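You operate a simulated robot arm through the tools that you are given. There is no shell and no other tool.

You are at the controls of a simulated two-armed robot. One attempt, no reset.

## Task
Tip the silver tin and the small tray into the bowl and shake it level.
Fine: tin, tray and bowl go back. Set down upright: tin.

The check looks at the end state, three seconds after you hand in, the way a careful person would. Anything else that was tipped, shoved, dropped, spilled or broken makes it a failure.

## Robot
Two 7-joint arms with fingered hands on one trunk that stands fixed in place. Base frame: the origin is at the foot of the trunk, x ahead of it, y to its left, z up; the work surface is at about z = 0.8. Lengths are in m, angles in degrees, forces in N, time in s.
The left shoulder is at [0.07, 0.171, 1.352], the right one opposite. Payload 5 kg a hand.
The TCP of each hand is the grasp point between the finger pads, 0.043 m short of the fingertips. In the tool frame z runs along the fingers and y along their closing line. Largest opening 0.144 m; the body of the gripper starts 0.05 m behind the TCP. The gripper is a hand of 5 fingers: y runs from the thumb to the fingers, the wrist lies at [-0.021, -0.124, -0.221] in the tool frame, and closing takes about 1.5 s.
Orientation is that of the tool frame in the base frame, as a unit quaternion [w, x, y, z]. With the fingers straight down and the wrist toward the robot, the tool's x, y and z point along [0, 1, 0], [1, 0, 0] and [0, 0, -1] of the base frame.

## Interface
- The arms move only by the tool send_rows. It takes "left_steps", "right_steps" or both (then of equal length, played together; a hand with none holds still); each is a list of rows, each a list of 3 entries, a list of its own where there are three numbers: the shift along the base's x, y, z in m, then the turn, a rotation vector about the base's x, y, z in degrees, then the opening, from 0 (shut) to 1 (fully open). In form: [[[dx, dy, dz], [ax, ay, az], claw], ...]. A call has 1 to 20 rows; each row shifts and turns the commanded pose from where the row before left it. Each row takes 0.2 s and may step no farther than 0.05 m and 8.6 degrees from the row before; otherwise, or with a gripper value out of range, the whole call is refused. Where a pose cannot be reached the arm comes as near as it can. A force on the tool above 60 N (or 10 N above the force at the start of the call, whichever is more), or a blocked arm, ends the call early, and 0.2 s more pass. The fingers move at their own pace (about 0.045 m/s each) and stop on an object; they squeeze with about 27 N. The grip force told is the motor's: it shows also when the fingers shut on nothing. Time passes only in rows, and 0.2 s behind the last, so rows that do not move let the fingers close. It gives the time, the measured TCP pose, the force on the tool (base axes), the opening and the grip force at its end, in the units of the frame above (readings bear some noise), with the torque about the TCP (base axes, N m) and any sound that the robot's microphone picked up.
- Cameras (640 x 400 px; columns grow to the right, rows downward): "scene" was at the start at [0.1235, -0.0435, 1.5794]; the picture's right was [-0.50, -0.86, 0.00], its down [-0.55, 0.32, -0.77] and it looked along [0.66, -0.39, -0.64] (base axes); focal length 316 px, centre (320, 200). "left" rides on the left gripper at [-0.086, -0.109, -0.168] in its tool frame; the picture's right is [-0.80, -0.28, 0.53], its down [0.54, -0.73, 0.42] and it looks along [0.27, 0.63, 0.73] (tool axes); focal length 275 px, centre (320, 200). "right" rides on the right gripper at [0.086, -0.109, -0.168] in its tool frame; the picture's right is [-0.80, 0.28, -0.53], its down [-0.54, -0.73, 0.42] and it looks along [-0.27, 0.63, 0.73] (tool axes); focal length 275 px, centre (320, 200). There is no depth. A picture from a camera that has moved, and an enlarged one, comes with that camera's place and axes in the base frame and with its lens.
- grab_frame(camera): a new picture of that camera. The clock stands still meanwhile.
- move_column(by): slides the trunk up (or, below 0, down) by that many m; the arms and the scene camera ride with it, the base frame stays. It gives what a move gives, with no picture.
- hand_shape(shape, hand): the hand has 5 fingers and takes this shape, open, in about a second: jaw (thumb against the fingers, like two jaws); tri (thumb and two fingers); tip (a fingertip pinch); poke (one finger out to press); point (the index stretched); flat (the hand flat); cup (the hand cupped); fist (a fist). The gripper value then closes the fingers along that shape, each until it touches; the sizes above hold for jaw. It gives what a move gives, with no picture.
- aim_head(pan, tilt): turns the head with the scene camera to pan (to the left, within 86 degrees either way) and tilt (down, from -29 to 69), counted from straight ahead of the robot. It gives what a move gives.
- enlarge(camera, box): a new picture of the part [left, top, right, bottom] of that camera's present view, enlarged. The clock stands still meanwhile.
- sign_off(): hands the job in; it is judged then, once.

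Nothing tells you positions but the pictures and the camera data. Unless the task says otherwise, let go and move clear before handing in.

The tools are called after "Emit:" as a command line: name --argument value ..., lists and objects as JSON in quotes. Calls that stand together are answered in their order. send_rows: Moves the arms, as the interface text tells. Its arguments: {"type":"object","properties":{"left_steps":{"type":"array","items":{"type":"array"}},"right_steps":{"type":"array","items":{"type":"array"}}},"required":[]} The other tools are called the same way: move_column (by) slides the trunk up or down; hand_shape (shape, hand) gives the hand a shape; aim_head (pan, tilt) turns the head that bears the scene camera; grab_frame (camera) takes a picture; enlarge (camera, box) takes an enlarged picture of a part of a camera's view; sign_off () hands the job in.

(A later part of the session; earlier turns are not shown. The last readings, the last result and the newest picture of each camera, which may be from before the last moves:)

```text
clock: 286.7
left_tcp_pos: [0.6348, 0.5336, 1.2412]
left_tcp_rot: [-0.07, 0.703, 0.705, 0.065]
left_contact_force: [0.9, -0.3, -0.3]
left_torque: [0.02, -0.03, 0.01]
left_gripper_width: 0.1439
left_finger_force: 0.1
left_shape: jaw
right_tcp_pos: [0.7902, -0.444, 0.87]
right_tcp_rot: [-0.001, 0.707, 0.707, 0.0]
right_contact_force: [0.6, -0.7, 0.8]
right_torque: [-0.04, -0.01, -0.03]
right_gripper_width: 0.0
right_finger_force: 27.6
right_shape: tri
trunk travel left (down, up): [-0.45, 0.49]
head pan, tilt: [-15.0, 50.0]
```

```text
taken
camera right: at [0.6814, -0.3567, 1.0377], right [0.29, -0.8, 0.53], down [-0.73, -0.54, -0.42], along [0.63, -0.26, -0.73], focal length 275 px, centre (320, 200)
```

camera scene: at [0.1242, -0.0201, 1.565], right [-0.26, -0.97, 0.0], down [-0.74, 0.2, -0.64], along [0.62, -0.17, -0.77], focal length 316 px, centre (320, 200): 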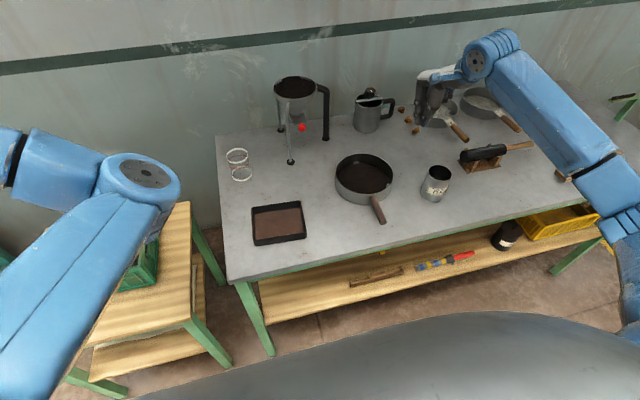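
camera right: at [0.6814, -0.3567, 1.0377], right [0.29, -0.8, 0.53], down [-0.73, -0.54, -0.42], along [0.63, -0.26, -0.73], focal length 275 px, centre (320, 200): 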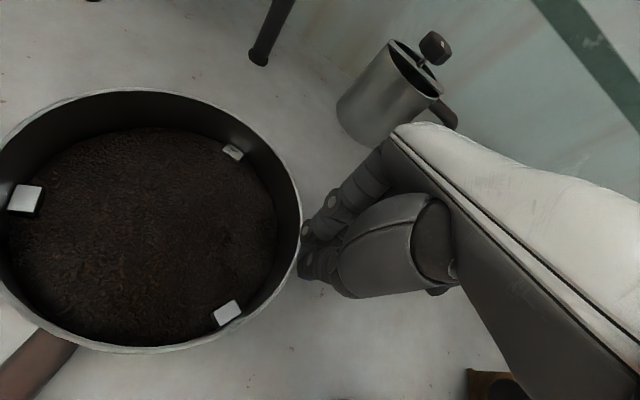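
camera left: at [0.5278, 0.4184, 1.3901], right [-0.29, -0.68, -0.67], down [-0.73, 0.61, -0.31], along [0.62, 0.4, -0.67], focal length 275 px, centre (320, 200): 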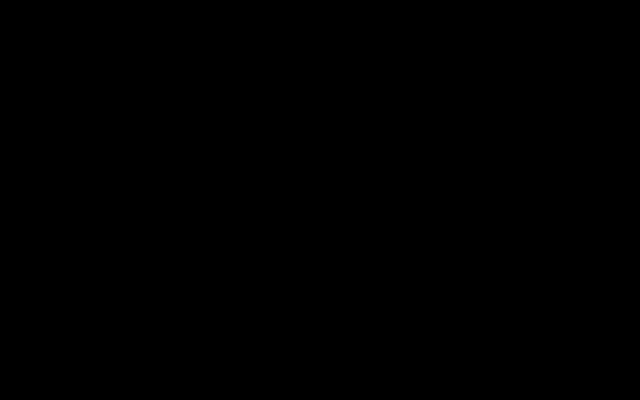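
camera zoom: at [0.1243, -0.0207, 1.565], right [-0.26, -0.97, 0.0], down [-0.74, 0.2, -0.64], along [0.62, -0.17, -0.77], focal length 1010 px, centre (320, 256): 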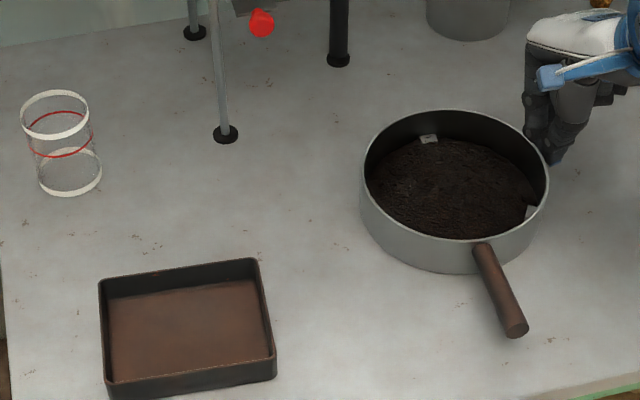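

The bowl moves gently as a whole. To get it to pivot, I'll shift the push point further out beyond the centre and continue.

Emit:
send_rows --right_steps '[[[0, -0.006, 0], [0, 0, 0], 0], [[0.014, 0, 0], [0, 0, 0], 0], [[0.014, 0, 0], [0, 0, 0], 0], [[0, 0.012, 0], [0, 0, 0], 0], [[0, 0.01, 0], [0, 0, 0], 0], [[0, 0.006, 0], [0, 0, 0], 0], [[0, 0.004, 0], [0, 0, 0], 0], [[0, 0, 0], [0, 0, 0], 0]]'

Emit:
enlarge --camera "scene" --box '[220, 120, 420, 245]'

Emit:
grab_frame --camera "right"

```text
clock: 288.5
left_tcp_pos: [0.636, 0.5347, 1.2422]
left_tcp_rot: [-0.069, 0.703, 0.705, 0.065]
left_contact_force: [0.4, 1.4, 0.2]
left_torque: [0.01, 0.04, -0.01]
left_gripper_width: 0.1437
left_finger_force: 0.0
left_shape: jaw
right_tcp_pos: [0.8188, -0.4175, 0.8691]
right_tcp_rot: [-0.002, 0.706, 0.708, 0.0]
right_contact_force: [-0.6, -1.4, 1.4]
right_torque: [-0.02, 0.03, 0.0]
right_gripper_width: 0.0
right_finger_force: 26.9
right_shape: tri
trunk travel left (down, up): [-0.45, 0.49]
head pan, tilt: [-15.0, 50.0]
```

```text
3.20 times, centred on (320, 182) of scene
camera zoom: at [0.1245, -0.0206, 1.565], right [-0.26, -0.97, 0.0], down [-0.74, 0.2, -0.64], along [0.62, -0.17, -0.77], focal length 1010 px, centre (320, 256)
```

zoom: 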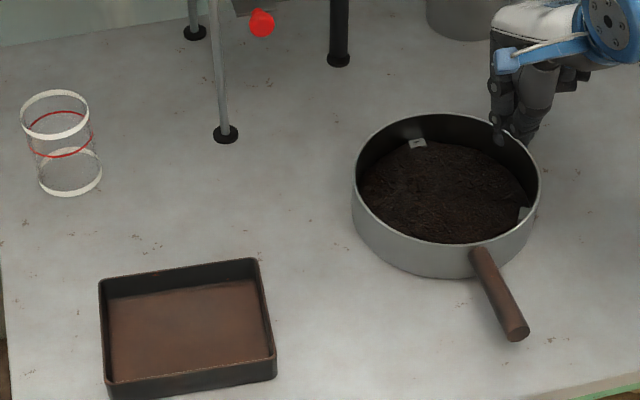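

```text
taken
camera right: at [0.7095, -0.3308, 1.0377], right [0.29, -0.8, 0.53], down [-0.73, -0.54, -0.42], along [0.63, -0.26, -0.73], focal length 275 px, centre (320, 200)
```

right: 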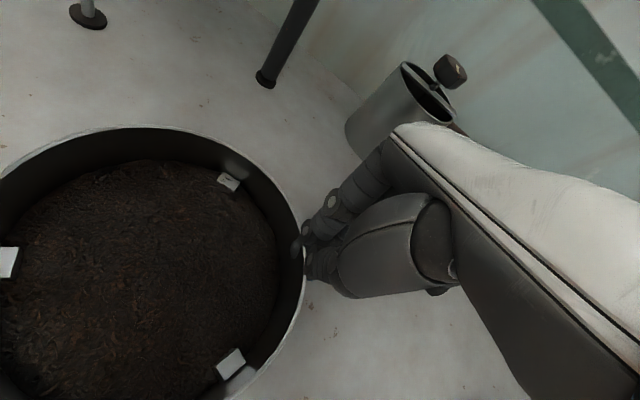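

Good progress: the bowl is pivoting. A little more at the far side.

Emit:
send_rows --right_steps '[[[0, -0.004, 0], [0, 0, 0], 0], [[0.012, 0, 0], [0, 0, 0], 0], [[0, 0.008, 0], [0, 0, 0], 0], [[0, 0.006, 0], [0, 0, 0], 0], [[0, 0.006, 0], [0, 0, 0], 0], [[0, 0.005, 0], [0, 0, 0], 0], [[0, 0, 0], [0, 0, 0], 0]]'

Emit:
enlarge --camera "scene" --box '[220, 120, 420, 245]'

```text
clock: 290.1
left_tcp_pos: [0.6362, 0.5346, 1.2416]
left_tcp_rot: [-0.07, 0.703, 0.705, 0.064]
left_contact_force: [-0.4, -0.2, -0.6]
left_torque: [0.02, -0.01, 0.01]
left_gripper_width: 0.1438
left_finger_force: 0.0
left_shape: jaw
right_tcp_pos: [0.8306, -0.3959, 0.8692]
right_tcp_rot: [0.0, 0.707, 0.707, 0.0]
right_contact_force: [0.1, -1.1, 0.8]
right_torque: [-0.02, 0.0, 0.02]
right_gripper_width: 0.0
right_finger_force: 27.2
right_shape: tri
trunk travel left (down, up): [-0.45, 0.49]
head pan, tilt: [-15.0, 50.0]
```

```text
3.20 times, centred on (320, 182) of scene
camera zoom: at [0.1245, -0.0207, 1.565], right [-0.26, -0.97, 0.0], down [-0.74, 0.2, -0.64], along [0.62, -0.17, -0.77], focal length 1010 px, centre (320, 256)
```

zoom: 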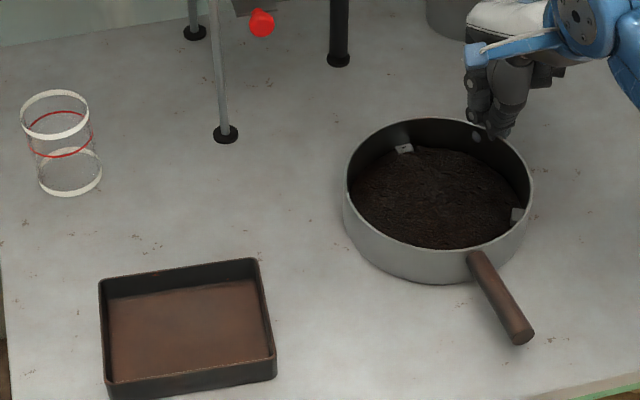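

The bowl is almost back: it needs about 9 mm away from me and roughly 2° more. I'll withdraw the hand and do that last bit by the handle end.

Emit:
send_rows --right_steps '[[[0, -0.012, 0], [0, 0, 0], 0], [[0, -0.015, 0.005], [0, 0, 0], 0], [[0, -0.01, 0.03], [0, 0, 0], 0], [[0, 0, 0.045], [0, 0, 0], 0.2], [[0, 0, 0.045], [0, 0, 0], 0.4], [[0, 0, 0.045], [0, 0, 0], 0.5], [[0, 0, 0.045], [0, 0, 0], 0.5], [[-0.01, 0, 0.02], [0, 0, 4], 0.5], [[0, 0, 0], [0, 0, 0], 0.5]]'

Emit:
send_rows --right_steps '[[[-0.03, -0.005, 0], [0, 0, 7], 0.5], [[-0.03, -0.005, 0], [0, 0, 7], 0.5], [[-0.03, 0, 0], [0, 0, 7], 0.5], [[-0.03, 0, 0], [0, 0, 7], 0.5], [[0, 0, 0], [0, 0, 0], 0.5]]'

Emit:
send_rows --right_steps '[[[-0.025, 0.01, 0], [0, 0, 8], 0.5], [[-0.025, 0.015, 0], [0, 0, 8], 0.5], [[-0.025, 0.02, 0], [0, 0, 8], 0.5], [[-0.02, 0.02, 0], [0, 0, 8], 0.5], [[0, 0, 0], [0, 0, 0], 0.5]]'

Emit:
send_rows --right_steps '[[[-0.01, 0.02, 0], [0, 0, 8], 0.5], [[-0.01, 0.02, 0], [0, 0, 8], 0.5], [[-0.002, 0.015, 0], [0, 0, 8], 0.5], [[0, 0, 0], [0, 0, 4.7], 0.5], [[0, 0, 0], [0, 0, 0], 0.5]]'

Emit:
grab_frame --camera "right"

Emit:
grab_frame --camera "scene"

```text
clock: 292.1
left_tcp_pos: [0.6359, 0.5346, 1.2409]
left_tcp_rot: [-0.07, 0.704, 0.704, 0.065]
left_contact_force: [0.2, 0.6, 0.5]
left_torque: [-0.02, -0.01, 0.02]
left_gripper_width: 0.1437
left_finger_force: 0.0
left_shape: jaw
right_tcp_pos: [0.8206, -0.4324, 1.105]
right_tcp_rot: [-0.002, 0.681, 0.732, 0.002]
right_contact_force: [0.6, 0.6, 0.2]
right_torque: [0.0, 0.01, 0.01]
right_gripper_width: 0.0715
right_finger_force: 0.0
right_shape: tri
trunk travel left (down, up): [-0.45, 0.49]
head pan, tilt: [-15.0, 50.0]
```

```text
clock: 293.3
left_tcp_pos: [0.6356, 0.5355, 1.2405]
left_tcp_rot: [-0.069, 0.703, 0.705, 0.064]
left_contact_force: [0.1, -0.1, -1.2]
left_torque: [-0.03, 0.0, 0.01]
left_gripper_width: 0.1435
left_finger_force: 0.0
left_shape: jaw
right_tcp_pos: [0.7016, -0.4432, 1.1046]
right_tcp_rot: [-0.001, 0.484, 0.875, 0.0]
right_contact_force: [0.6, 0.1, -0.1]
right_torque: [-0.03, 0.01, 0.01]
right_gripper_width: 0.0716
right_finger_force: 0.1
right_shape: tri
trunk travel left (down, up): [-0.45, 0.49]
head pan, tilt: [-15.0, 50.0]
```

```text
clock: 294.5
left_tcp_pos: [0.6354, 0.5357, 1.241]
left_tcp_rot: [-0.069, 0.703, 0.705, 0.065]
left_contact_force: [-0.2, 0.1, 0.3]
left_torque: [0.0, -0.02, -0.03]
left_gripper_width: 0.1438
left_finger_force: 0.0
left_shape: jaw
right_tcp_pos: [0.605, -0.378, 1.1045]
right_tcp_rot: [-0.002, 0.224, 0.975, 0.0]
right_contact_force: [0.5, 0.3, 0.5]
right_torque: [0.0, 0.0, -0.01]
right_gripper_width: 0.0717
right_finger_force: 0.0
right_shape: tri
trunk travel left (down, up): [-0.45, 0.49]
head pan, tilt: [-15.0, 50.0]
```

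```text
clock: 295.7
left_tcp_pos: [0.6349, 0.5357, 1.2429]
left_tcp_rot: [-0.069, 0.702, 0.705, 0.065]
left_contact_force: [0.5, -0.1, 1.2]
left_torque: [0.03, -0.03, 0.0]
left_gripper_width: 0.1438
left_finger_force: 0.1
left_shape: jaw
right_tcp_pos: [0.5833, -0.3219, 1.1062]
right_tcp_rot: [-0.001, -0.024, 1.0, 0.0]
right_contact_force: [-0.6, -0.1, 0.3]
right_torque: [0.04, -0.01, -0.02]
right_gripper_width: 0.0716
right_finger_force: 0.1
right_shape: tri
trunk travel left (down, up): [-0.45, 0.49]
head pan, tilt: [-15.0, 50.0]
```

```text
taken
camera right: at [0.5023, -0.4352, 1.2731], right [0.78, 0.32, 0.53], down [0.58, -0.7, -0.42], along [0.23, 0.64, -0.73], focal length 275 px, centre (320, 200)
```

right: 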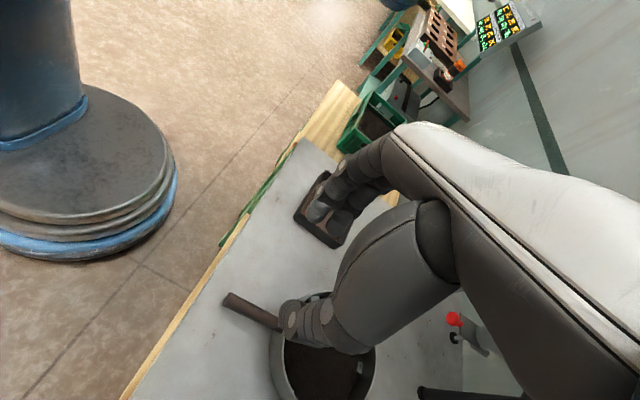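

```text
taken
camera scene: at [0.124, -0.0207, 1.565], right [-0.26, -0.97, 0.0], down [-0.74, 0.2, -0.64], along [0.62, -0.17, -0.77], focal length 316 px, centre (320, 200)
```

scene: 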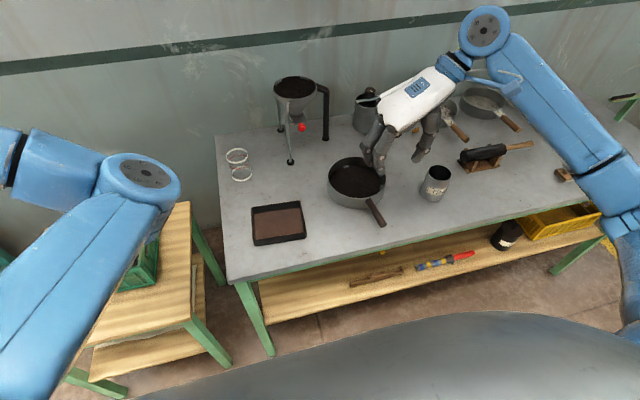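

I'm above the handle again with matching heading. I'll zoom in to verify the handle end against the hand.

Emit:
enlarge --camera "right" --box '[190, 250, 350, 390]'

Emit:
enlarge --camera "scene" --box '[220, 120, 420, 245]'

```text
2.86 times, centred on (270, 320) of right
camera zoom: at [0.5023, -0.4352, 1.2731], right [0.78, 0.32, 0.53], down [0.58, -0.7, -0.42], along [0.23, 0.64, -0.73], focal length 786 px, centre (463, -143)
```

zoom: 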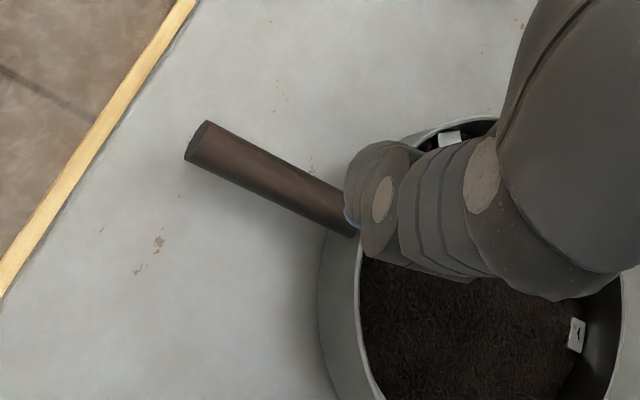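

```text
3.20 times, centred on (320, 182) of scene
camera zoom: at [0.124, -0.0207, 1.565], right [-0.26, -0.97, 0.0], down [-0.74, 0.2, -0.64], along [0.62, -0.17, -0.77], focal length 1010 px, centre (320, 256)
```

zoom: 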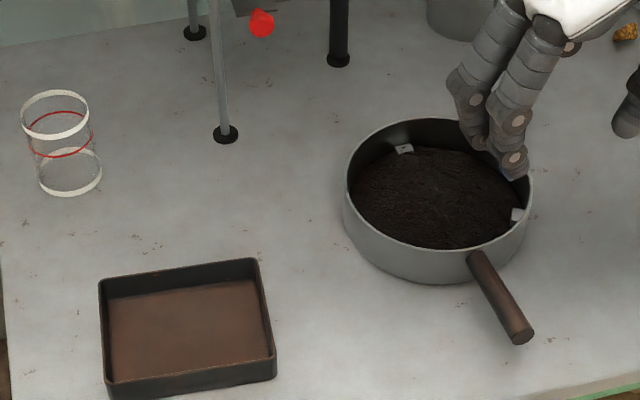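

The geometry matches the earlier handle grip exactly. I'll go down and take the handle.

Emit:
send_rows --right_steps '[[[0, 0, -0.025], [0, 0, 0], 0.5], [[0, 0, -0.04], [0, 0, 0], 0.5], [[0, 0, -0.04], [0, 0, 0], 0.5], [[0, 0, -0.04], [0, 0, 0], 0.5], [[0, 0, -0.035], [0, 0, 0], 0.5], [[0, 0, -0.03], [0, 0, 0], 0.5], [[0, 0, -0.02], [0, 0, 0], 0.5], [[0, 0, -0.011], [0, 0, 0], 0.5], [[0, 0, 0], [0, 0, 0], 0.5]]'

Emit:
enlarge --camera "right" --box '[230, 150, 430, 390]'

Emit:
send_rows --right_steps '[[[0, 0, 0], [0, 0, 0], 0.35], [[0, 0, 0], [0, 0, 0], 0.25], [[0, 0, 0], [0, 0, 0], 0.15], [[0, 0, 0], [0, 0, 0], 0.08], [[0, 0, 0], [0, 0, 0], 0], [[0, 0, 0], [0, 0, 0], 0], [[0, 0, 0], [0, 0, 0], 0]]'

Emit:
enlarge --camera "scene" --box '[220, 120, 420, 245]'

```text
clock: 297.7
left_tcp_pos: [0.6351, 0.5345, 1.2425]
left_tcp_rot: [-0.069, 0.703, 0.705, 0.065]
left_contact_force: [-0.4, 0.1, -0.5]
left_torque: [-0.01, -0.02, -0.02]
left_gripper_width: 0.1438
left_finger_force: 0.0
left_shape: jaw
right_tcp_pos: [0.5828, -0.3224, 0.8623]
right_tcp_rot: [-0.001, -0.024, 1.0, -0.001]
right_contact_force: [-0.4, 0.2, 0.1]
right_torque: [-0.03, 0.01, -0.01]
right_gripper_width: 0.0716
right_finger_force: 0.0
right_shape: tri
trunk travel left (down, up): [-0.45, 0.49]
head pan, tilt: [-15.0, 50.0]
```

```text
1.67 times, centred on (330, 270) of right
camera zoom: at [0.5026, -0.4343, 1.0319], right [0.78, 0.32, 0.53], down [0.58, -0.7, -0.42], along [0.24, 0.64, -0.73], focal length 459 px, centre (303, 83)
```

zoom: 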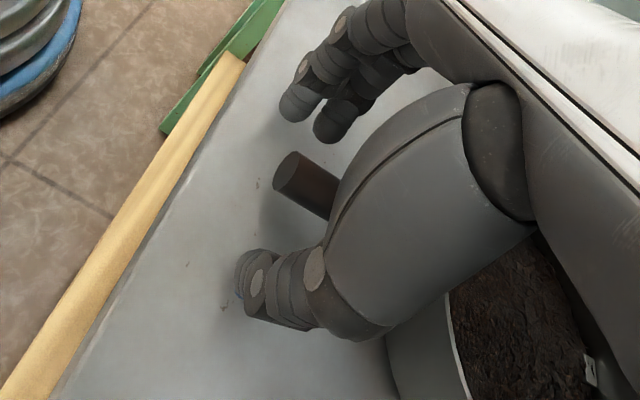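

```text
clock: 299.3
left_tcp_pos: [0.6352, 0.5342, 1.242]
left_tcp_rot: [-0.069, 0.703, 0.705, 0.065]
left_contact_force: [0.3, 0.3, -0.1]
left_torque: [0.01, 0.02, -0.03]
left_gripper_width: 0.1439
left_finger_force: 0.1
left_shape: jaw
right_tcp_pos: [0.583, -0.3232, 0.8642]
right_tcp_rot: [-0.002, -0.025, 1.0, -0.001]
right_contact_force: [-0.1, 0.4, -0.2]
right_torque: [0.03, 0.03, 0.0]
right_gripper_width: 0.0116
right_finger_force: 26.6
right_shape: tri
trunk travel left (down, up): [-0.45, 0.49]
head pan, tilt: [-15.0, 50.0]
```

```text
3.20 times, centred on (320, 182) of scene
camera zoom: at [0.1244, -0.0205, 1.565], right [-0.26, -0.97, 0.0], down [-0.74, 0.2, -0.64], along [0.62, -0.17, -0.77], focal length 1010 px, centre (320, 256)
```

zoom: 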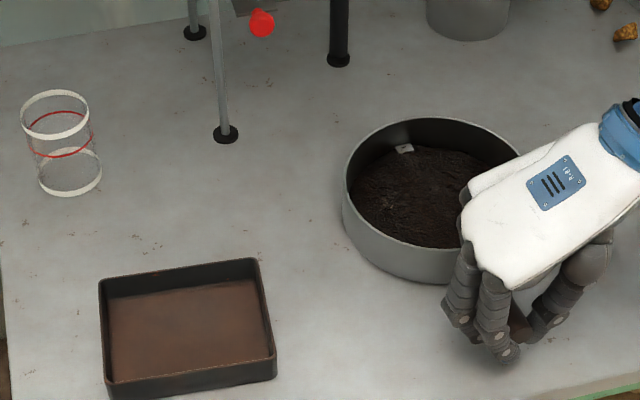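

I have the handle and the bowl hasn't moved. I'll slide it the last 9 mm away from me with a slight turn.

Emit:
send_rows --right_steps '[[[0.003, -0.002, 0], [0, 0, 0.6], 0], [[0.003, -0.002, 0], [0, 0, 0.6], 0], [[0.003, -0.002, 0], [0, 0, 0.6], 0], [[0, 0, 0], [0, 0, 0], 0]]'

Emit:
enlarge --camera "scene" --box '[220, 120, 420, 245]'

```text
clock: 300.3
left_tcp_pos: [0.6363, 0.5337, 1.2413]
left_tcp_rot: [-0.069, 0.703, 0.705, 0.065]
left_contact_force: [0.1, 0.0, -0.7]
left_torque: [0.02, 0.02, -0.02]
left_gripper_width: 0.1441
left_finger_force: 0.1
left_shape: jaw
right_tcp_pos: [0.5923, -0.3294, 0.8647]
right_tcp_rot: [-0.001, -0.04, 0.999, -0.001]
right_contact_force: [-0.5, -0.7, 0.7]
right_torque: [0.01, 0.05, 0.0]
right_gripper_width: 0.0117
right_finger_force: 27.0
right_shape: tri
trunk travel left (down, up): [-0.45, 0.49]
head pan, tilt: [-15.0, 50.0]
```

```text
3.20 times, centred on (320, 182) of scene
camera zoom: at [0.1244, -0.0206, 1.565], right [-0.26, -0.97, 0.0], down [-0.74, 0.2, -0.64], along [0.62, -0.17, -0.77], focal length 1010 px, centre (320, 256)
```

zoom: 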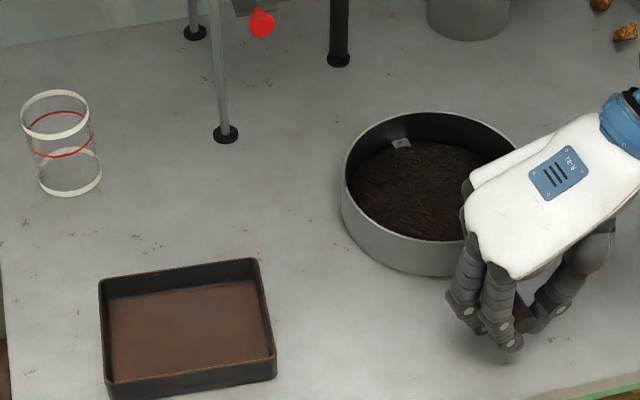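

The bowl's outline now matches the original picture. I'll release the handle and rise clear.

Emit:
send_rows --right_steps '[[[0, 0, 0], [0, 0, 0], 0.12], [[0, 0, 0], [0, 0, 0], 0.25], [[0, 0, 0], [0, 0, 0], 0.4], [[0, 0, 0], [0, 0, 0], 0.5], [[0, 0, 0], [0, 0, 0], 0.5], [[0, 0, 0], [0, 0, 0], 0.5]]'

Emit:
send_rows --right_steps '[[[0, 0, 0.015], [0, 0, 0], 0.5], [[0, 0, 0.03], [0, 0, 0], 0.5], [[0, 0, 0.04], [0, 0, 0], 0.5], [[0, 0, 0.04], [0, 0, 0], 0.5], [[0, 0, 0.04], [0, 0, -4], 0.5], [[0, -0.01, 0.04], [0, 0, -7], 0.5], [[0, -0.02, 0.03], [0, 0, -7], 0.5], [[0, 0, 0], [0, 0, 0], 0.5]]'

Emit:
send_rows --right_steps '[[[0, -0.03, 0], [0, 0, -7], 0.5], [[0, -0.03, 0], [0, 0, -7], 0.5], [[0.005, -0.03, 0.01], [0, 0, -7], 0.5], [[0.005, -0.03, 0.02], [0, 0, -7], 0.5], [[0, -0.03, 0.03], [0, 0, -7], 0.5], [[0, -0.03, 0.02], [0, 0, -7], 0.5], [[0, 0, 0], [0, 0, 0], 0.5]]'

Emit:
enlarge --camera "scene" --box '[220, 120, 420, 245]'

Emit:
enlarge --camera "scene" --box '[320, 145, 400, 215]'

```text
clock: 301.7
left_tcp_pos: [0.6351, 0.5344, 1.2405]
left_tcp_rot: [-0.068, 0.703, 0.705, 0.064]
left_contact_force: [0.2, -0.5, 0.7]
left_torque: [0.01, 0.0, 0.0]
left_gripper_width: 0.1438
left_finger_force: 0.1
left_shape: jaw
right_tcp_pos: [0.5927, -0.3289, 0.8641]
right_tcp_rot: [-0.002, -0.04, 0.999, -0.001]
right_contact_force: [-0.2, -0.5, 0.4]
right_torque: [0.0, -0.04, -0.02]
right_gripper_width: 0.0715
right_finger_force: 0.1
right_shape: tri
trunk travel left (down, up): [-0.45, 0.49]
head pan, tilt: [-15.0, 50.0]
```

```text
clock: 303.5
left_tcp_pos: [0.6357, 0.5352, 1.2404]
left_tcp_rot: [-0.07, 0.702, 0.706, 0.064]
left_contact_force: [0.4, 1.1, -0.4]
left_torque: [0.0, 0.03, 0.0]
left_gripper_width: 0.144
left_finger_force: 0.2
left_shape: jaw
right_tcp_pos: [0.594, -0.3582, 1.0993]
right_tcp_rot: [-0.002, 0.117, 0.993, -0.002]
right_contact_force: [0.9, -0.1, 0.2]
right_torque: [-0.03, 0.01, -0.02]
right_gripper_width: 0.0716
right_finger_force: 0.1
right_shape: tri
trunk travel left (down, up): [-0.45, 0.49]
head pan, tilt: [-15.0, 50.0]
```

```text
clock: 305.1
left_tcp_pos: [0.6361, 0.5345, 1.2412]
left_tcp_rot: [-0.07, 0.703, 0.705, 0.065]
left_contact_force: [-0.8, 0.5, -0.1]
left_torque: [-0.02, -0.01, -0.02]
left_gripper_width: 0.1436
left_finger_force: 0.1
left_shape: jaw
right_tcp_pos: [0.6026, -0.5394, 1.1784]
right_tcp_rot: [-0.002, 0.465, 0.885, 0.0]
right_contact_force: [0.3, 1.3, 0.0]
right_torque: [0.01, 0.03, -0.03]
right_gripper_width: 0.0717
right_finger_force: 0.0
right_shape: tri
trunk travel left (down, up): [-0.45, 0.49]
head pan, tilt: [-15.0, 50.0]
```

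```text
3.20 times, centred on (320, 182) of scene
camera zoom: at [0.1248, -0.0205, 1.565], right [-0.26, -0.97, 0.0], down [-0.74, 0.2, -0.64], along [0.62, -0.17, -0.77], focal length 1010 px, centre (320, 256)
```

zoom: 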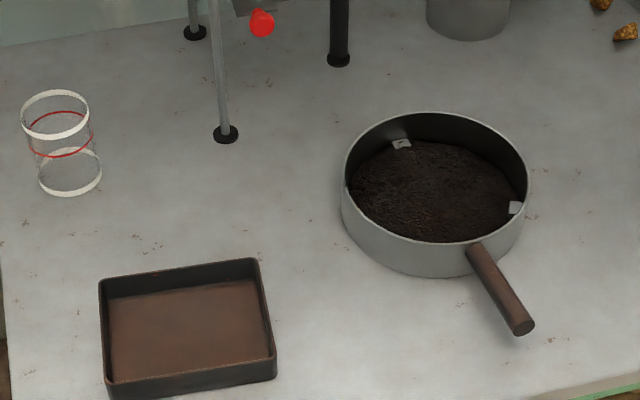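

```text
5.71 times, centred on (360, 180) of scene
camera zoom: at [0.1248, -0.0205, 1.565], right [-0.26, -0.97, 0.0], down [-0.74, 0.2, -0.64], along [0.62, -0.17, -0.77], focal length 1803 px, centre (91, 314)
```

zoom: 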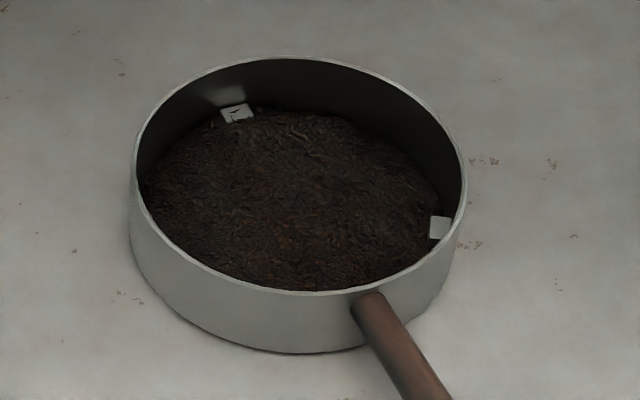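

The bowl, handle and tray now match the original picture to within a millimetre or two. To judge the level of the contents better, I'll raise the trunk for a steeper view.

Emit:
move_column --by 0.35

Emit:
aim_head --pan -24 --tilt 57

Emit:
grab_frame --camera "scene"

Emit:
enlarge --camera "scene" --box '[270, 150, 370, 240]'

```text
clock: 308.5
left_tcp_pos: [0.6349, 0.5356, 1.5926]
left_tcp_rot: [-0.069, 0.703, 0.705, 0.066]
left_contact_force: [0.6, -0.8, 0.6]
left_torque: [-0.02, 0.0, -0.01]
left_gripper_width: 0.1438
left_finger_force: 0.1
left_shape: jaw
right_tcp_pos: [0.6018, -0.538, 1.5281]
right_tcp_rot: [-0.002, 0.466, 0.885, 0.0]
right_contact_force: [0.0, 0.0, 0.4]
right_torque: [-0.01, 0.02, 0.01]
right_gripper_width: 0.0717
right_finger_force: 0.0
right_shape: tri
trunk travel left (down, up): [-0.8, 0.14]
head pan, tilt: [-15.0, 50.0]
```

```text
clock: 309.2
left_tcp_pos: [0.6353, 0.5355, 1.5914]
left_tcp_rot: [-0.069, 0.703, 0.705, 0.065]
left_contact_force: [-0.3, -0.4, -0.9]
left_torque: [0.0, 0.0, -0.04]
left_gripper_width: 0.1436
left_finger_force: 0.0
left_shape: jaw
right_tcp_pos: [0.603, -0.5389, 1.5289]
right_tcp_rot: [-0.001, 0.465, 0.885, 0.0]
right_contact_force: [0.4, -1.1, 0.6]
right_torque: [0.0, 0.01, -0.02]
right_gripper_width: 0.0718
right_finger_force: 0.1
right_shape: tri
trunk travel left (down, up): [-0.8, 0.14]
head pan, tilt: [-24.0, 57.0]
```

```text
taken
camera scene: at [0.114, -0.0291, 1.9061], right [-0.41, -0.91, 0.0], down [-0.77, 0.34, -0.54], along [0.5, -0.22, -0.84], focal length 316 px, centre (320, 200)
```

scene: 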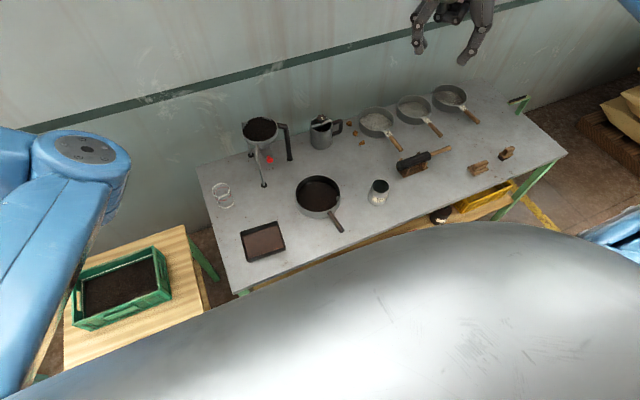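

```text
4.44 times, centred on (320, 195) of scene
camera zoom: at [0.114, -0.0291, 1.9061], right [-0.41, -0.91, 0.0], down [-0.77, 0.34, -0.54], along [0.5, -0.22, -0.84], focal length 1402 px, centre (320, 222)
```

zoom: 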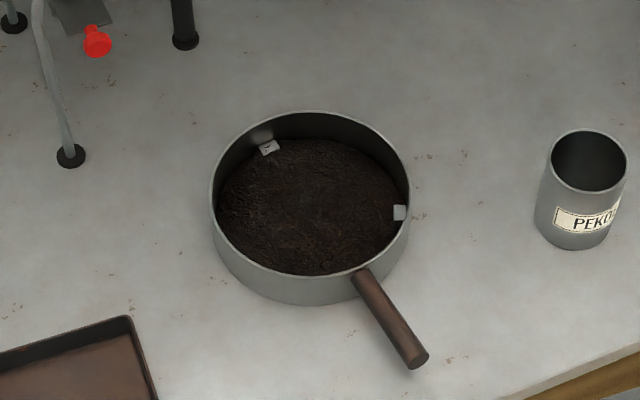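

From above, the contents look evenly spread to the wall all round. One closer look for any slope or mound.

Emit:
enlarge --camera "scene" --box '[290, 165, 345, 220]'

Emit:
enlarge --camera "scene" --box '[360, 165, 400, 215]'

Emit:
enlarge --camera "scene" --box '[190, 100, 560, 300]'

```text
7.27 times, centred on (318, 192) of scene
camera zoom: at [0.114, -0.0291, 1.9061], right [-0.41, -0.91, 0.0], down [-0.77, 0.34, -0.54], along [0.5, -0.22, -0.84], focal length 2295 px, centre (338, 254)
```

zoom: 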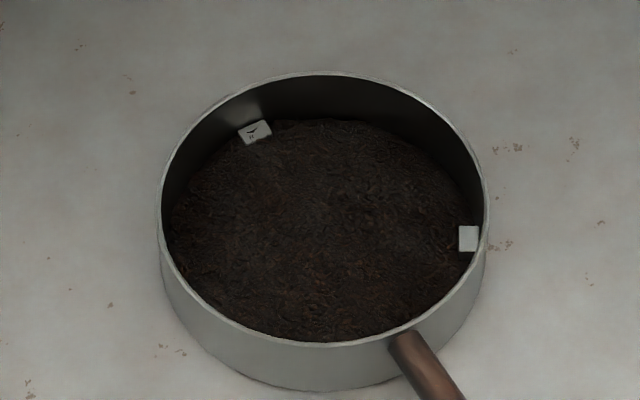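

```text
8.00 times, centred on (380, 190) of scene
camera zoom: at [0.114, -0.0291, 1.9061], right [-0.41, -0.91, 0.0], down [-0.77, 0.34, -0.54], along [0.5, -0.22, -0.84], focal length 2524 px, centre (-160, 280)
```

zoom: 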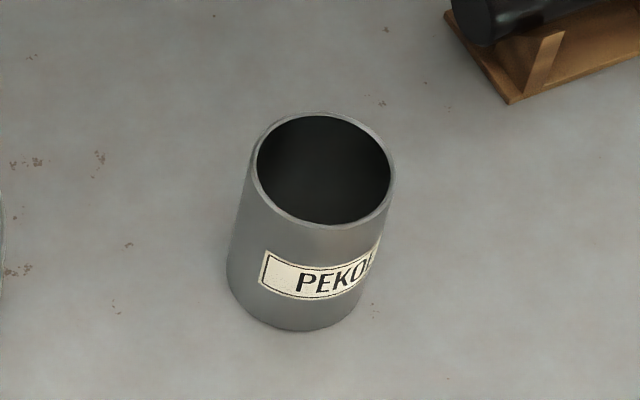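

```text
1.73 times, centred on (375, 200) of scene
camera zoom: at [0.114, -0.0291, 1.9061], right [-0.41, -0.91, 0.0], down [-0.77, 0.34, -0.54], along [0.5, -0.22, -0.84], focal length 546 px, centre (225, 200)
```

zoom: 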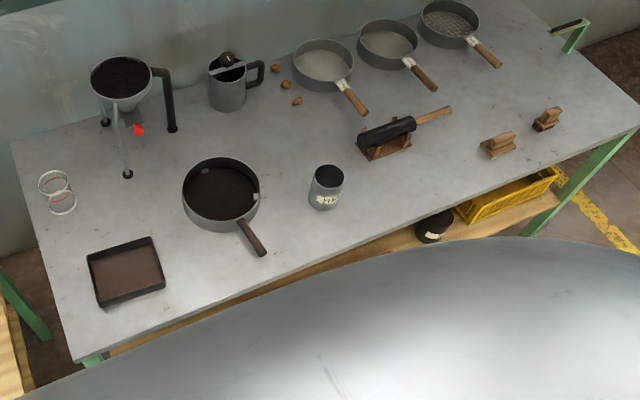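

The far block looks flush with the tea while I can't see the near-left one, so I want a direct look from above the bowl with the hand camera. I'll bring the trunk back down and move the hand camera there.

Emit:
move_column --by -0.35

Emit:
send_rows --right_steps '[[[0.02, 0.01, 0], [0, 0, -5], 0.5], [[0.03, 0.015, 0], [0, 0, -7], 0.5], [[0.03, 0.02, 0], [0, 0, -7], 0.5], [[0.03, 0.02, 0], [0, 0, -7], 0.5], [[0, 0, 0], [0, 0, 0], 0.5]]'

Emit:
send_rows --right_steps '[[[0.03, 0.02, -0.01], [0, 0, -7], 0.5], [[0.03, 0.02, -0.015], [0, 0, -1.5], 0.5], [[0.02, 0.005, -0.02], [0, 0, 0], 0.5], [[0, 0, -0.03], [0, 0, 0], 0.5], [[0, 0, 0], [0, 0, 0], 0.5]]'

Emit:
grab_frame --camera "right"

Emit:
enlarge --camera "right" --box '[40, 170, 250, 390]'

```text
clock: 312.6
left_tcp_pos: [0.6356, 0.5343, 1.2423]
left_tcp_rot: [-0.069, 0.703, 0.705, 0.066]
left_contact_force: [0.2, 0.3, -0.1]
left_torque: [0.04, -0.01, -0.03]
left_gripper_width: 0.1437
left_finger_force: 0.0
left_shape: jaw
right_tcp_pos: [0.6016, -0.5383, 1.1766]
right_tcp_rot: [-0.001, 0.465, 0.885, 0.0]
right_contact_force: [0.6, 0.0, -0.8]
right_torque: [0.02, 0.01, 0.01]
right_gripper_width: 0.0714
right_finger_force: 0.1
right_shape: tri
trunk travel left (down, up): [-0.45, 0.49]
head pan, tilt: [-24.0, 57.0]
```

```text
clock: 313.8
left_tcp_pos: [0.635, 0.5329, 1.2429]
left_tcp_rot: [-0.07, 0.703, 0.705, 0.066]
left_contact_force: [0.0, -0.8, 1.0]
left_torque: [0.03, 0.01, -0.02]
left_gripper_width: 0.1436
left_finger_force: 0.1
left_shape: jaw
right_tcp_pos: [0.7132, -0.4753, 1.1786]
right_tcp_rot: [-0.002, 0.652, 0.758, 0.001]
right_contact_force: [0.1, 0.5, -0.1]
right_torque: [-0.01, -0.02, 0.0]
right_gripper_width: 0.0717
right_finger_force: 0.1
right_shape: tri
trunk travel left (down, up): [-0.45, 0.49]
head pan, tilt: [-24.0, 57.0]
```

```text
clock: 315.0
left_tcp_pos: [0.6354, 0.5352, 1.2407]
left_tcp_rot: [-0.069, 0.703, 0.705, 0.065]
left_contact_force: [0.4, 0.2, 0.5]
left_torque: [-0.01, -0.02, 0.0]
left_gripper_width: 0.1437
left_finger_force: 0.1
left_shape: jaw
right_tcp_pos: [0.7925, -0.4287, 1.1012]
right_tcp_rot: [-0.001, 0.707, 0.708, 0.0]
right_contact_force: [-0.1, 0.2, 0.5]
right_torque: [-0.01, -0.01, -0.03]
right_gripper_width: 0.0719
right_finger_force: 0.1
right_shape: tri
trunk travel left (down, up): [-0.45, 0.49]
head pan, tilt: [-24.0, 57.0]
```

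```text
taken
camera right: at [0.6839, -0.3421, 1.2708], right [0.29, -0.8, 0.53], down [-0.73, -0.54, -0.42], along [0.63, -0.27, -0.73], focal length 275 px, centre (320, 200)
```

right: 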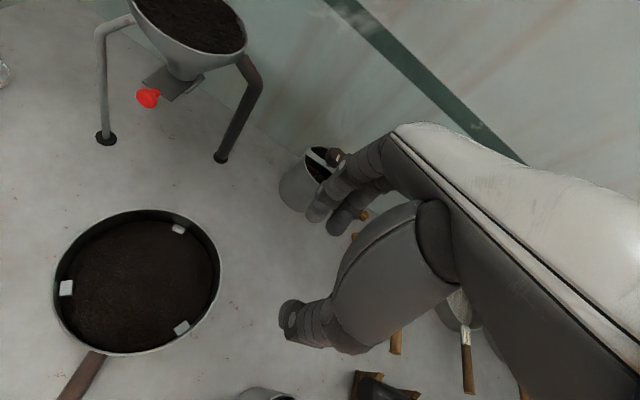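

```text
1.82 times, centred on (145, 280) of right
camera zoom: at [0.6839, -0.3421, 1.2708], right [0.29, -0.8, 0.53], down [-0.73, -0.54, -0.42], along [0.63, -0.27, -0.73], focal length 500 px, centre (638, 54)
```

zoom: 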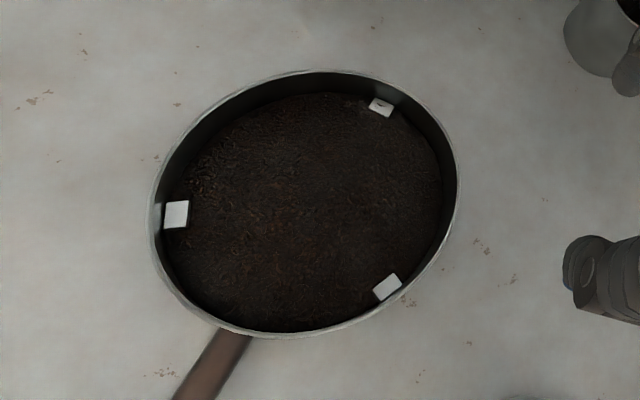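

All three wall blocks are visible here. I'll zoom in on each to compare the tea level around the bowl.

Emit:
enlarge --camera "right" --box '[45, 260, 105, 320]'

Emit:
enlarge --camera "right" --box '[145, 200, 215, 260]'

Emit:
enlarge --camera "right" --box '[150, 295, 220, 355]'

Emit:
enlarge --camera "right" --box '[50, 205, 220, 360]'

```text
6.67 times, centred on (75, 290) of right
camera zoom: at [0.6839, -0.3421, 1.2708], right [0.29, -0.8, 0.53], down [-0.73, -0.54, -0.42], along [0.63, -0.27, -0.73], focal length 1835 px, centre (1953, -400)
```

zoom: 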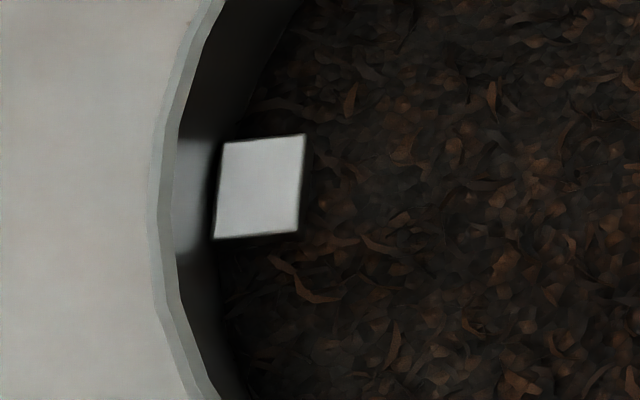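

```text
6.67 times, centred on (180, 230) of right
camera zoom: at [0.6839, -0.3421, 1.2708], right [0.29, -0.8, 0.53], down [-0.73, -0.54, -0.42], along [0.63, -0.27, -0.73], focal length 1835 px, centre (1253, 0)
```

zoom: 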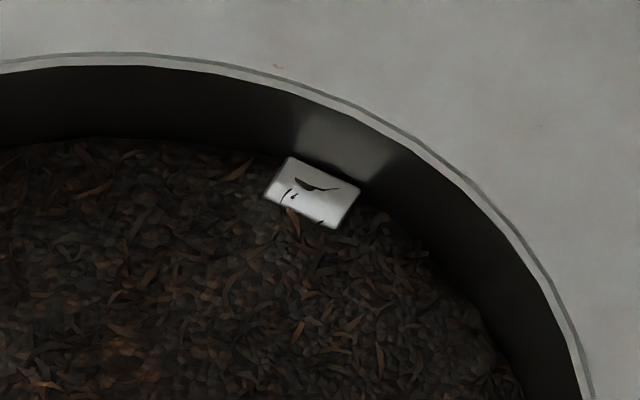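

```text
6.67 times, centred on (185, 325) of right
camera zoom: at [0.6839, -0.3421, 1.2708], right [0.29, -0.8, 0.53], down [-0.73, -0.54, -0.42], along [0.63, -0.27, -0.73], focal length 1835 px, centre (1220, -633)
```

zoom: 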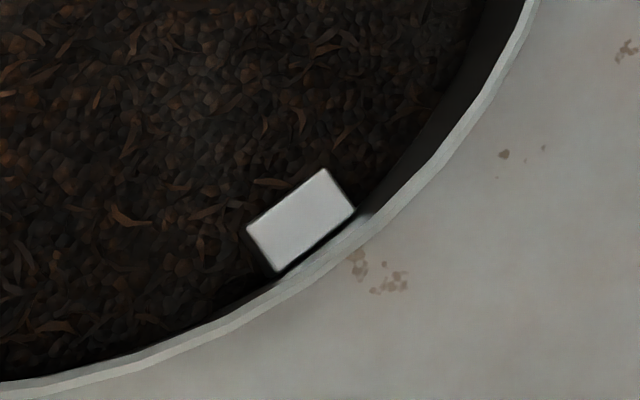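

```text
2.58 times, centred on (135, 282) of right
camera zoom: at [0.6839, -0.3421, 1.2708], right [0.29, -0.8, 0.53], down [-0.73, -0.54, -0.42], along [0.63, -0.27, -0.73], focal length 710 px, centre (797, -13)
```

zoom: 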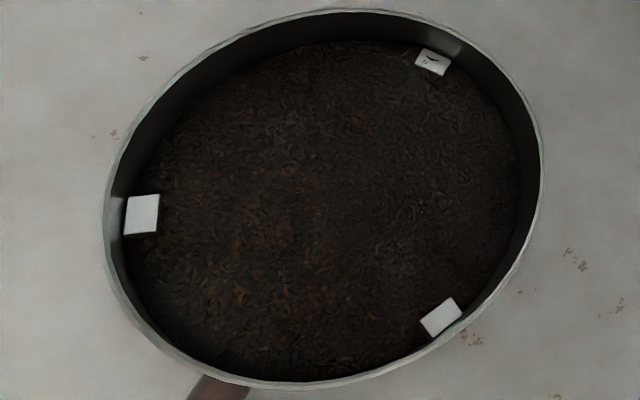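

This view is telling: the tea is level with the far block's top, but slightly below the tops of the two nearer blocks, so it's a touch higher on the far side. I'll take the handle once more and finish with a gentle, dying-out shake along the handle only, which won't turn the bowl.

Emit:
send_rows --right_steps '[[[-0.022, -0.005, 0], [0, 0, 7], 0.5], [[-0.024, -0.003, 0], [0, 0, 7.5], 0.5], [[-0.024, 0, 0], [0, 0, 7.5], 0.5], [[-0.024, 0.002, 0], [0, 0, 8], 0.5], [[0, 0, 0], [0, 0, 0], 0.5]]'

Emit:
send_rows --right_steps '[[[-0.022, 0.014, 0], [0, 0, 8], 0.5], [[-0.022, 0.016, 0], [0, 0, 8], 0.5], [[-0.022, 0.018, 0], [0, 0, 8], 0.5], [[-0.018, 0.018, 0], [0, 0, 8], 0.5], [[0, 0, 0], [0, 0, 0], 0.5]]'

Emit:
send_rows --right_steps '[[[-0.01, 0.017, 0], [0, 0, 8], 0.5], [[-0.008, 0.015, 0], [0, 0, 8], 0.5], [[-0.004, 0.0077, 0], [0, 0, 8], 0.5], [[0, 0, 0], [0, 0, 8.6], 0.5], [[0, 0, 0], [0, 0, 0], 0.5]]'

Emit:
enlarge --camera "right" --box '[190, 250, 350, 390]'

```text
clock: 316.2
left_tcp_pos: [0.6359, 0.5344, 1.2399]
left_tcp_rot: [-0.07, 0.703, 0.705, 0.064]
left_contact_force: [-0.6, -0.1, 0.3]
left_torque: [-0.01, 0.04, 0.01]
left_gripper_width: 0.1436
left_finger_force: 0.0
left_shape: jaw
right_tcp_pos: [0.697, -0.4351, 1.1028]
right_tcp_rot: [-0.001, 0.499, 0.866, 0.0]
right_contact_force: [0.0, 0.3, 0.0]
right_torque: [-0.02, 0.0, -0.03]
right_gripper_width: 0.0718
right_finger_force: 0.0
right_shape: tri
trunk travel left (down, up): [-0.45, 0.49]
head pan, tilt: [-24.0, 57.0]
```

```text
clock: 317.4
left_tcp_pos: [0.6355, 0.5351, 1.2412]
left_tcp_rot: [-0.07, 0.703, 0.705, 0.064]
left_contact_force: [1.3, 0.0, -0.2]
left_torque: [-0.03, -0.01, -0.01]
left_gripper_width: 0.1439
left_finger_force: 0.1
left_shape: jaw
right_tcp_pos: [0.6143, -0.3702, 1.1025]
right_tcp_rot: [-0.002, 0.241, 0.97, -0.001]
right_contact_force: [-0.4, -0.1, 0.0]
right_torque: [0.0, 0.0, -0.03]
right_gripper_width: 0.0717
right_finger_force: 0.0
right_shape: tri
trunk travel left (down, up): [-0.45, 0.49]
head pan, tilt: [-24.0, 57.0]
```

```text
clock: 318.6
left_tcp_pos: [0.6345, 0.5345, 1.2411]
left_tcp_rot: [-0.069, 0.703, 0.705, 0.065]
left_contact_force: [0.1, 0.4, 0.9]
left_torque: [0.02, 0.0, 0.01]
left_gripper_width: 0.1438
left_finger_force: 0.0
left_shape: jaw
right_tcp_pos: [0.5931, -0.3299, 1.1027]
right_tcp_rot: [0.0, -0.042, 0.999, -0.001]
right_contact_force: [1.2, -0.3, 0.9]
right_torque: [0.02, -0.03, 0.03]
right_gripper_width: 0.072
right_finger_force: 0.0
right_shape: tri
trunk travel left (down, up): [-0.45, 0.49]
head pan, tilt: [-24.0, 57.0]
```

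```text
2.86 times, centred on (270, 320) of right
camera zoom: at [0.5148, -0.4445, 1.271], right [0.77, 0.35, 0.53], down [0.6, -0.68, -0.42], along [0.21, 0.65, -0.73], focal length 786 px, centre (463, -143)
```

zoom: 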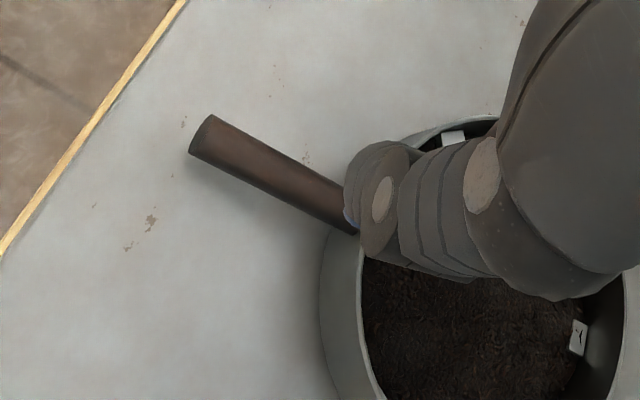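

Aligned as before. I'll go down and take the handle.

Emit:
send_rows --right_steps '[[[0, 0.0007, -0.025], [0, 0, 0], 0.5], [[0, 0, -0.04], [0, 0, 0], 0.5], [[0, 0, -0.04], [0, 0, 0], 0.5], [[0, 0, -0.04], [0, 0, 0], 0.5], [[0, 0, -0.035], [0, 0, 0], 0.5], [[0, 0, -0.03], [0, 0, 0], 0.5], [[0, 0, -0.018], [0, 0, 0], 0.5], [[0, 0, -0.01], [0, 0, 0], 0.5], [[0, 0, 0], [0, 0, 0], 0.5]]'

Emit:
send_rows --right_steps '[[[0, 0, 0], [0, 0, 0], 0.35], [[0, 0, 0], [0, 0, 0], 0.25], [[0, 0, 0], [0, 0, 0], 0.15], [[0, 0, 0], [0, 0, 0], 0.08], [[0, 0, 0], [0, 0, 0], 0], [[0, 0, 0], [0, 0, 0], 0], [[0, 0, 0], [0, 0, 0], 0]]'

Emit:
aim_head --pan -15 --tilt 50

Emit:
enlarge --camera "scene" --box '[220, 120, 420, 245]'

```text
clock: 320.6
left_tcp_pos: [0.6354, 0.5349, 1.2421]
left_tcp_rot: [-0.07, 0.703, 0.705, 0.065]
left_contact_force: [0.4, 0.8, 0.1]
left_torque: [-0.01, -0.01, -0.01]
left_gripper_width: 0.1437
left_finger_force: 0.1
left_shape: jaw
right_tcp_pos: [0.5928, -0.3282, 0.8649]
right_tcp_rot: [-0.001, -0.039, 0.999, -0.002]
right_contact_force: [-0.5, -0.2, -0.7]
right_torque: [0.01, -0.04, -0.02]
right_gripper_width: 0.0717
right_finger_force: 0.0
right_shape: tri
trunk travel left (down, up): [-0.45, 0.49]
head pan, tilt: [-24.0, 57.0]
```

```text
clock: 322.2
left_tcp_pos: [0.6348, 0.535, 1.242]
left_tcp_rot: [-0.069, 0.703, 0.705, 0.065]
left_contact_force: [-0.4, -0.7, -0.6]
left_torque: [-0.01, 0.02, -0.02]
left_gripper_width: 0.1439
left_finger_force: 0.0
left_shape: jaw
right_tcp_pos: [0.5914, -0.3277, 0.8651]
right_tcp_rot: [-0.002, -0.041, 0.999, -0.001]
right_contact_force: [-0.6, -1.0, 0.1]
right_torque: [0.04, 0.04, 0.0]
right_gripper_width: 0.0118
right_finger_force: 27.5
right_shape: tri
trunk travel left (down, up): [-0.45, 0.49]
head pan, tilt: [-24.0, 57.0]
```

```text
clock: 322.9
left_tcp_pos: [0.6355, 0.5342, 1.2411]
left_tcp_rot: [-0.07, 0.703, 0.705, 0.065]
left_contact_force: [-0.3, -0.4, -0.1]
left_torque: [0.0, 0.0, 0.01]
left_gripper_width: 0.144
left_finger_force: 0.1
left_shape: jaw
right_tcp_pos: [0.5914, -0.328, 0.8653]
right_tcp_rot: [-0.001, -0.041, 0.999, -0.001]
right_contact_force: [-0.1, -0.1, -0.3]
right_torque: [0.07, 0.02, 0.01]
right_gripper_width: 0.0119
right_finger_force: 26.8
right_shape: tri
trunk travel left (down, up): [-0.45, 0.49]
head pan, tilt: [-15.0, 50.0]
```

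```text
3.20 times, centred on (320, 182) of scene
camera zoom: at [0.1243, -0.0206, 1.565], right [-0.26, -0.97, 0.0], down [-0.74, 0.2, -0.64], along [0.62, -0.17, -0.77], focal length 1010 px, centre (320, 256)
```

zoom: 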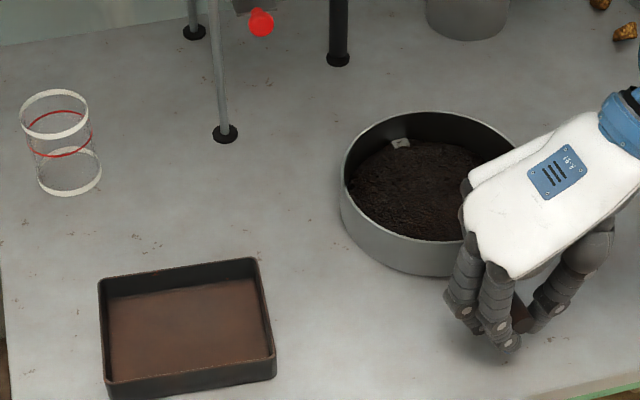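

The bowl is still exactly in place. Now an inline shake that dies away to nothing, ending at the same spot.

Emit:
send_rows --right_steps '[[[0.014, 0.0011, 0], [0, 0, 0], 0], [[-0.0279, -0.0022, 0], [0, 0, 0], 0], [[0.0279, 0.0022, 0], [0, 0, 0], 0], [[-0.0279, -0.0022, 0], [0, 0, 0], 0], [[0.0279, 0.0022, 0], [0, 0, 0], 0], [[-0.0279, -0.0022, 0], [0, 0, 0], 0], [[0.0279, 0.0022, 0], [0, 0, 0], 0], [[-0.0259, -0.0021, 0], [0, 0, 0], 0], [[0.0219, 0.0018, 0], [0, 0, 0], 0], [[-0.0179, -0.0014, 0], [0, 0, 0], 0], [[0.0139, 0.0011, 0], [0, 0, 0], 0], [[-0.01, -0.0008, 0], [0, 0, 0], 0], [[0.006, 0.0005, 0], [0, 0, 0], 0], [[-0.0019, -0.0002, 0], [0, 0, 0], 0], [[0, 0, 0], [0, 0, 0], 0]]'

Emit:
enlarge --camera "scene" --box '[220, 120, 420, 245]'

Emit:
enlarge --camera "scene" --box '[320, 145, 400, 215]'

```text
clock: 326.1
left_tcp_pos: [0.6354, 0.535, 1.2417]
left_tcp_rot: [-0.069, 0.703, 0.705, 0.065]
left_contact_force: [0.5, -0.3, -1.1]
left_torque: [-0.03, -0.01, 0.01]
left_gripper_width: 0.1438
left_finger_force: 0.1
left_shape: jaw
right_tcp_pos: [0.5924, -0.3266, 0.8649]
right_tcp_rot: [-0.001, -0.041, 0.999, -0.001]
right_contact_force: [0.9, -0.4, -2.0]
right_torque: [0.01, 0.0, -0.02]
right_gripper_width: 0.0125
right_finger_force: 27.0
right_shape: tri
trunk travel left (down, up): [-0.45, 0.49]
head pan, tilt: [-15.0, 50.0]
```

```text
3.20 times, centred on (320, 182) of scene
camera zoom: at [0.1242, -0.0206, 1.565], right [-0.26, -0.97, 0.0], down [-0.74, 0.2, -0.64], along [0.62, -0.17, -0.77], focal length 1010 px, centre (320, 256)
```

zoom: 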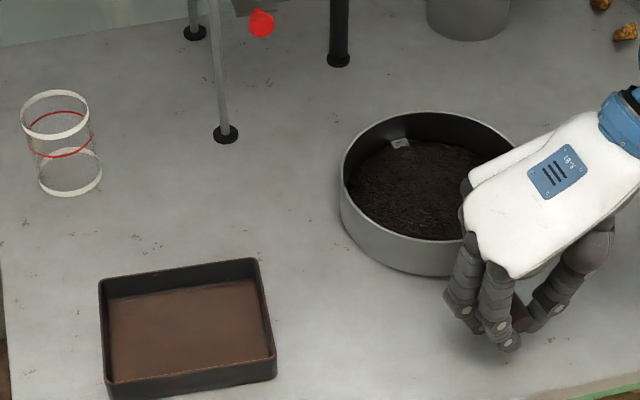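

```text
5.71 times, centred on (360, 180) of scene
camera zoom: at [0.1242, -0.0206, 1.565], right [-0.26, -0.97, 0.0], down [-0.74, 0.2, -0.64], along [0.62, -0.17, -0.77], focal length 1803 px, centre (91, 314)
```

zoom: 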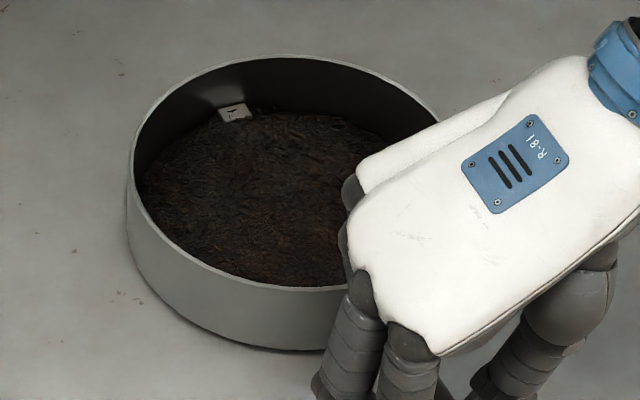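

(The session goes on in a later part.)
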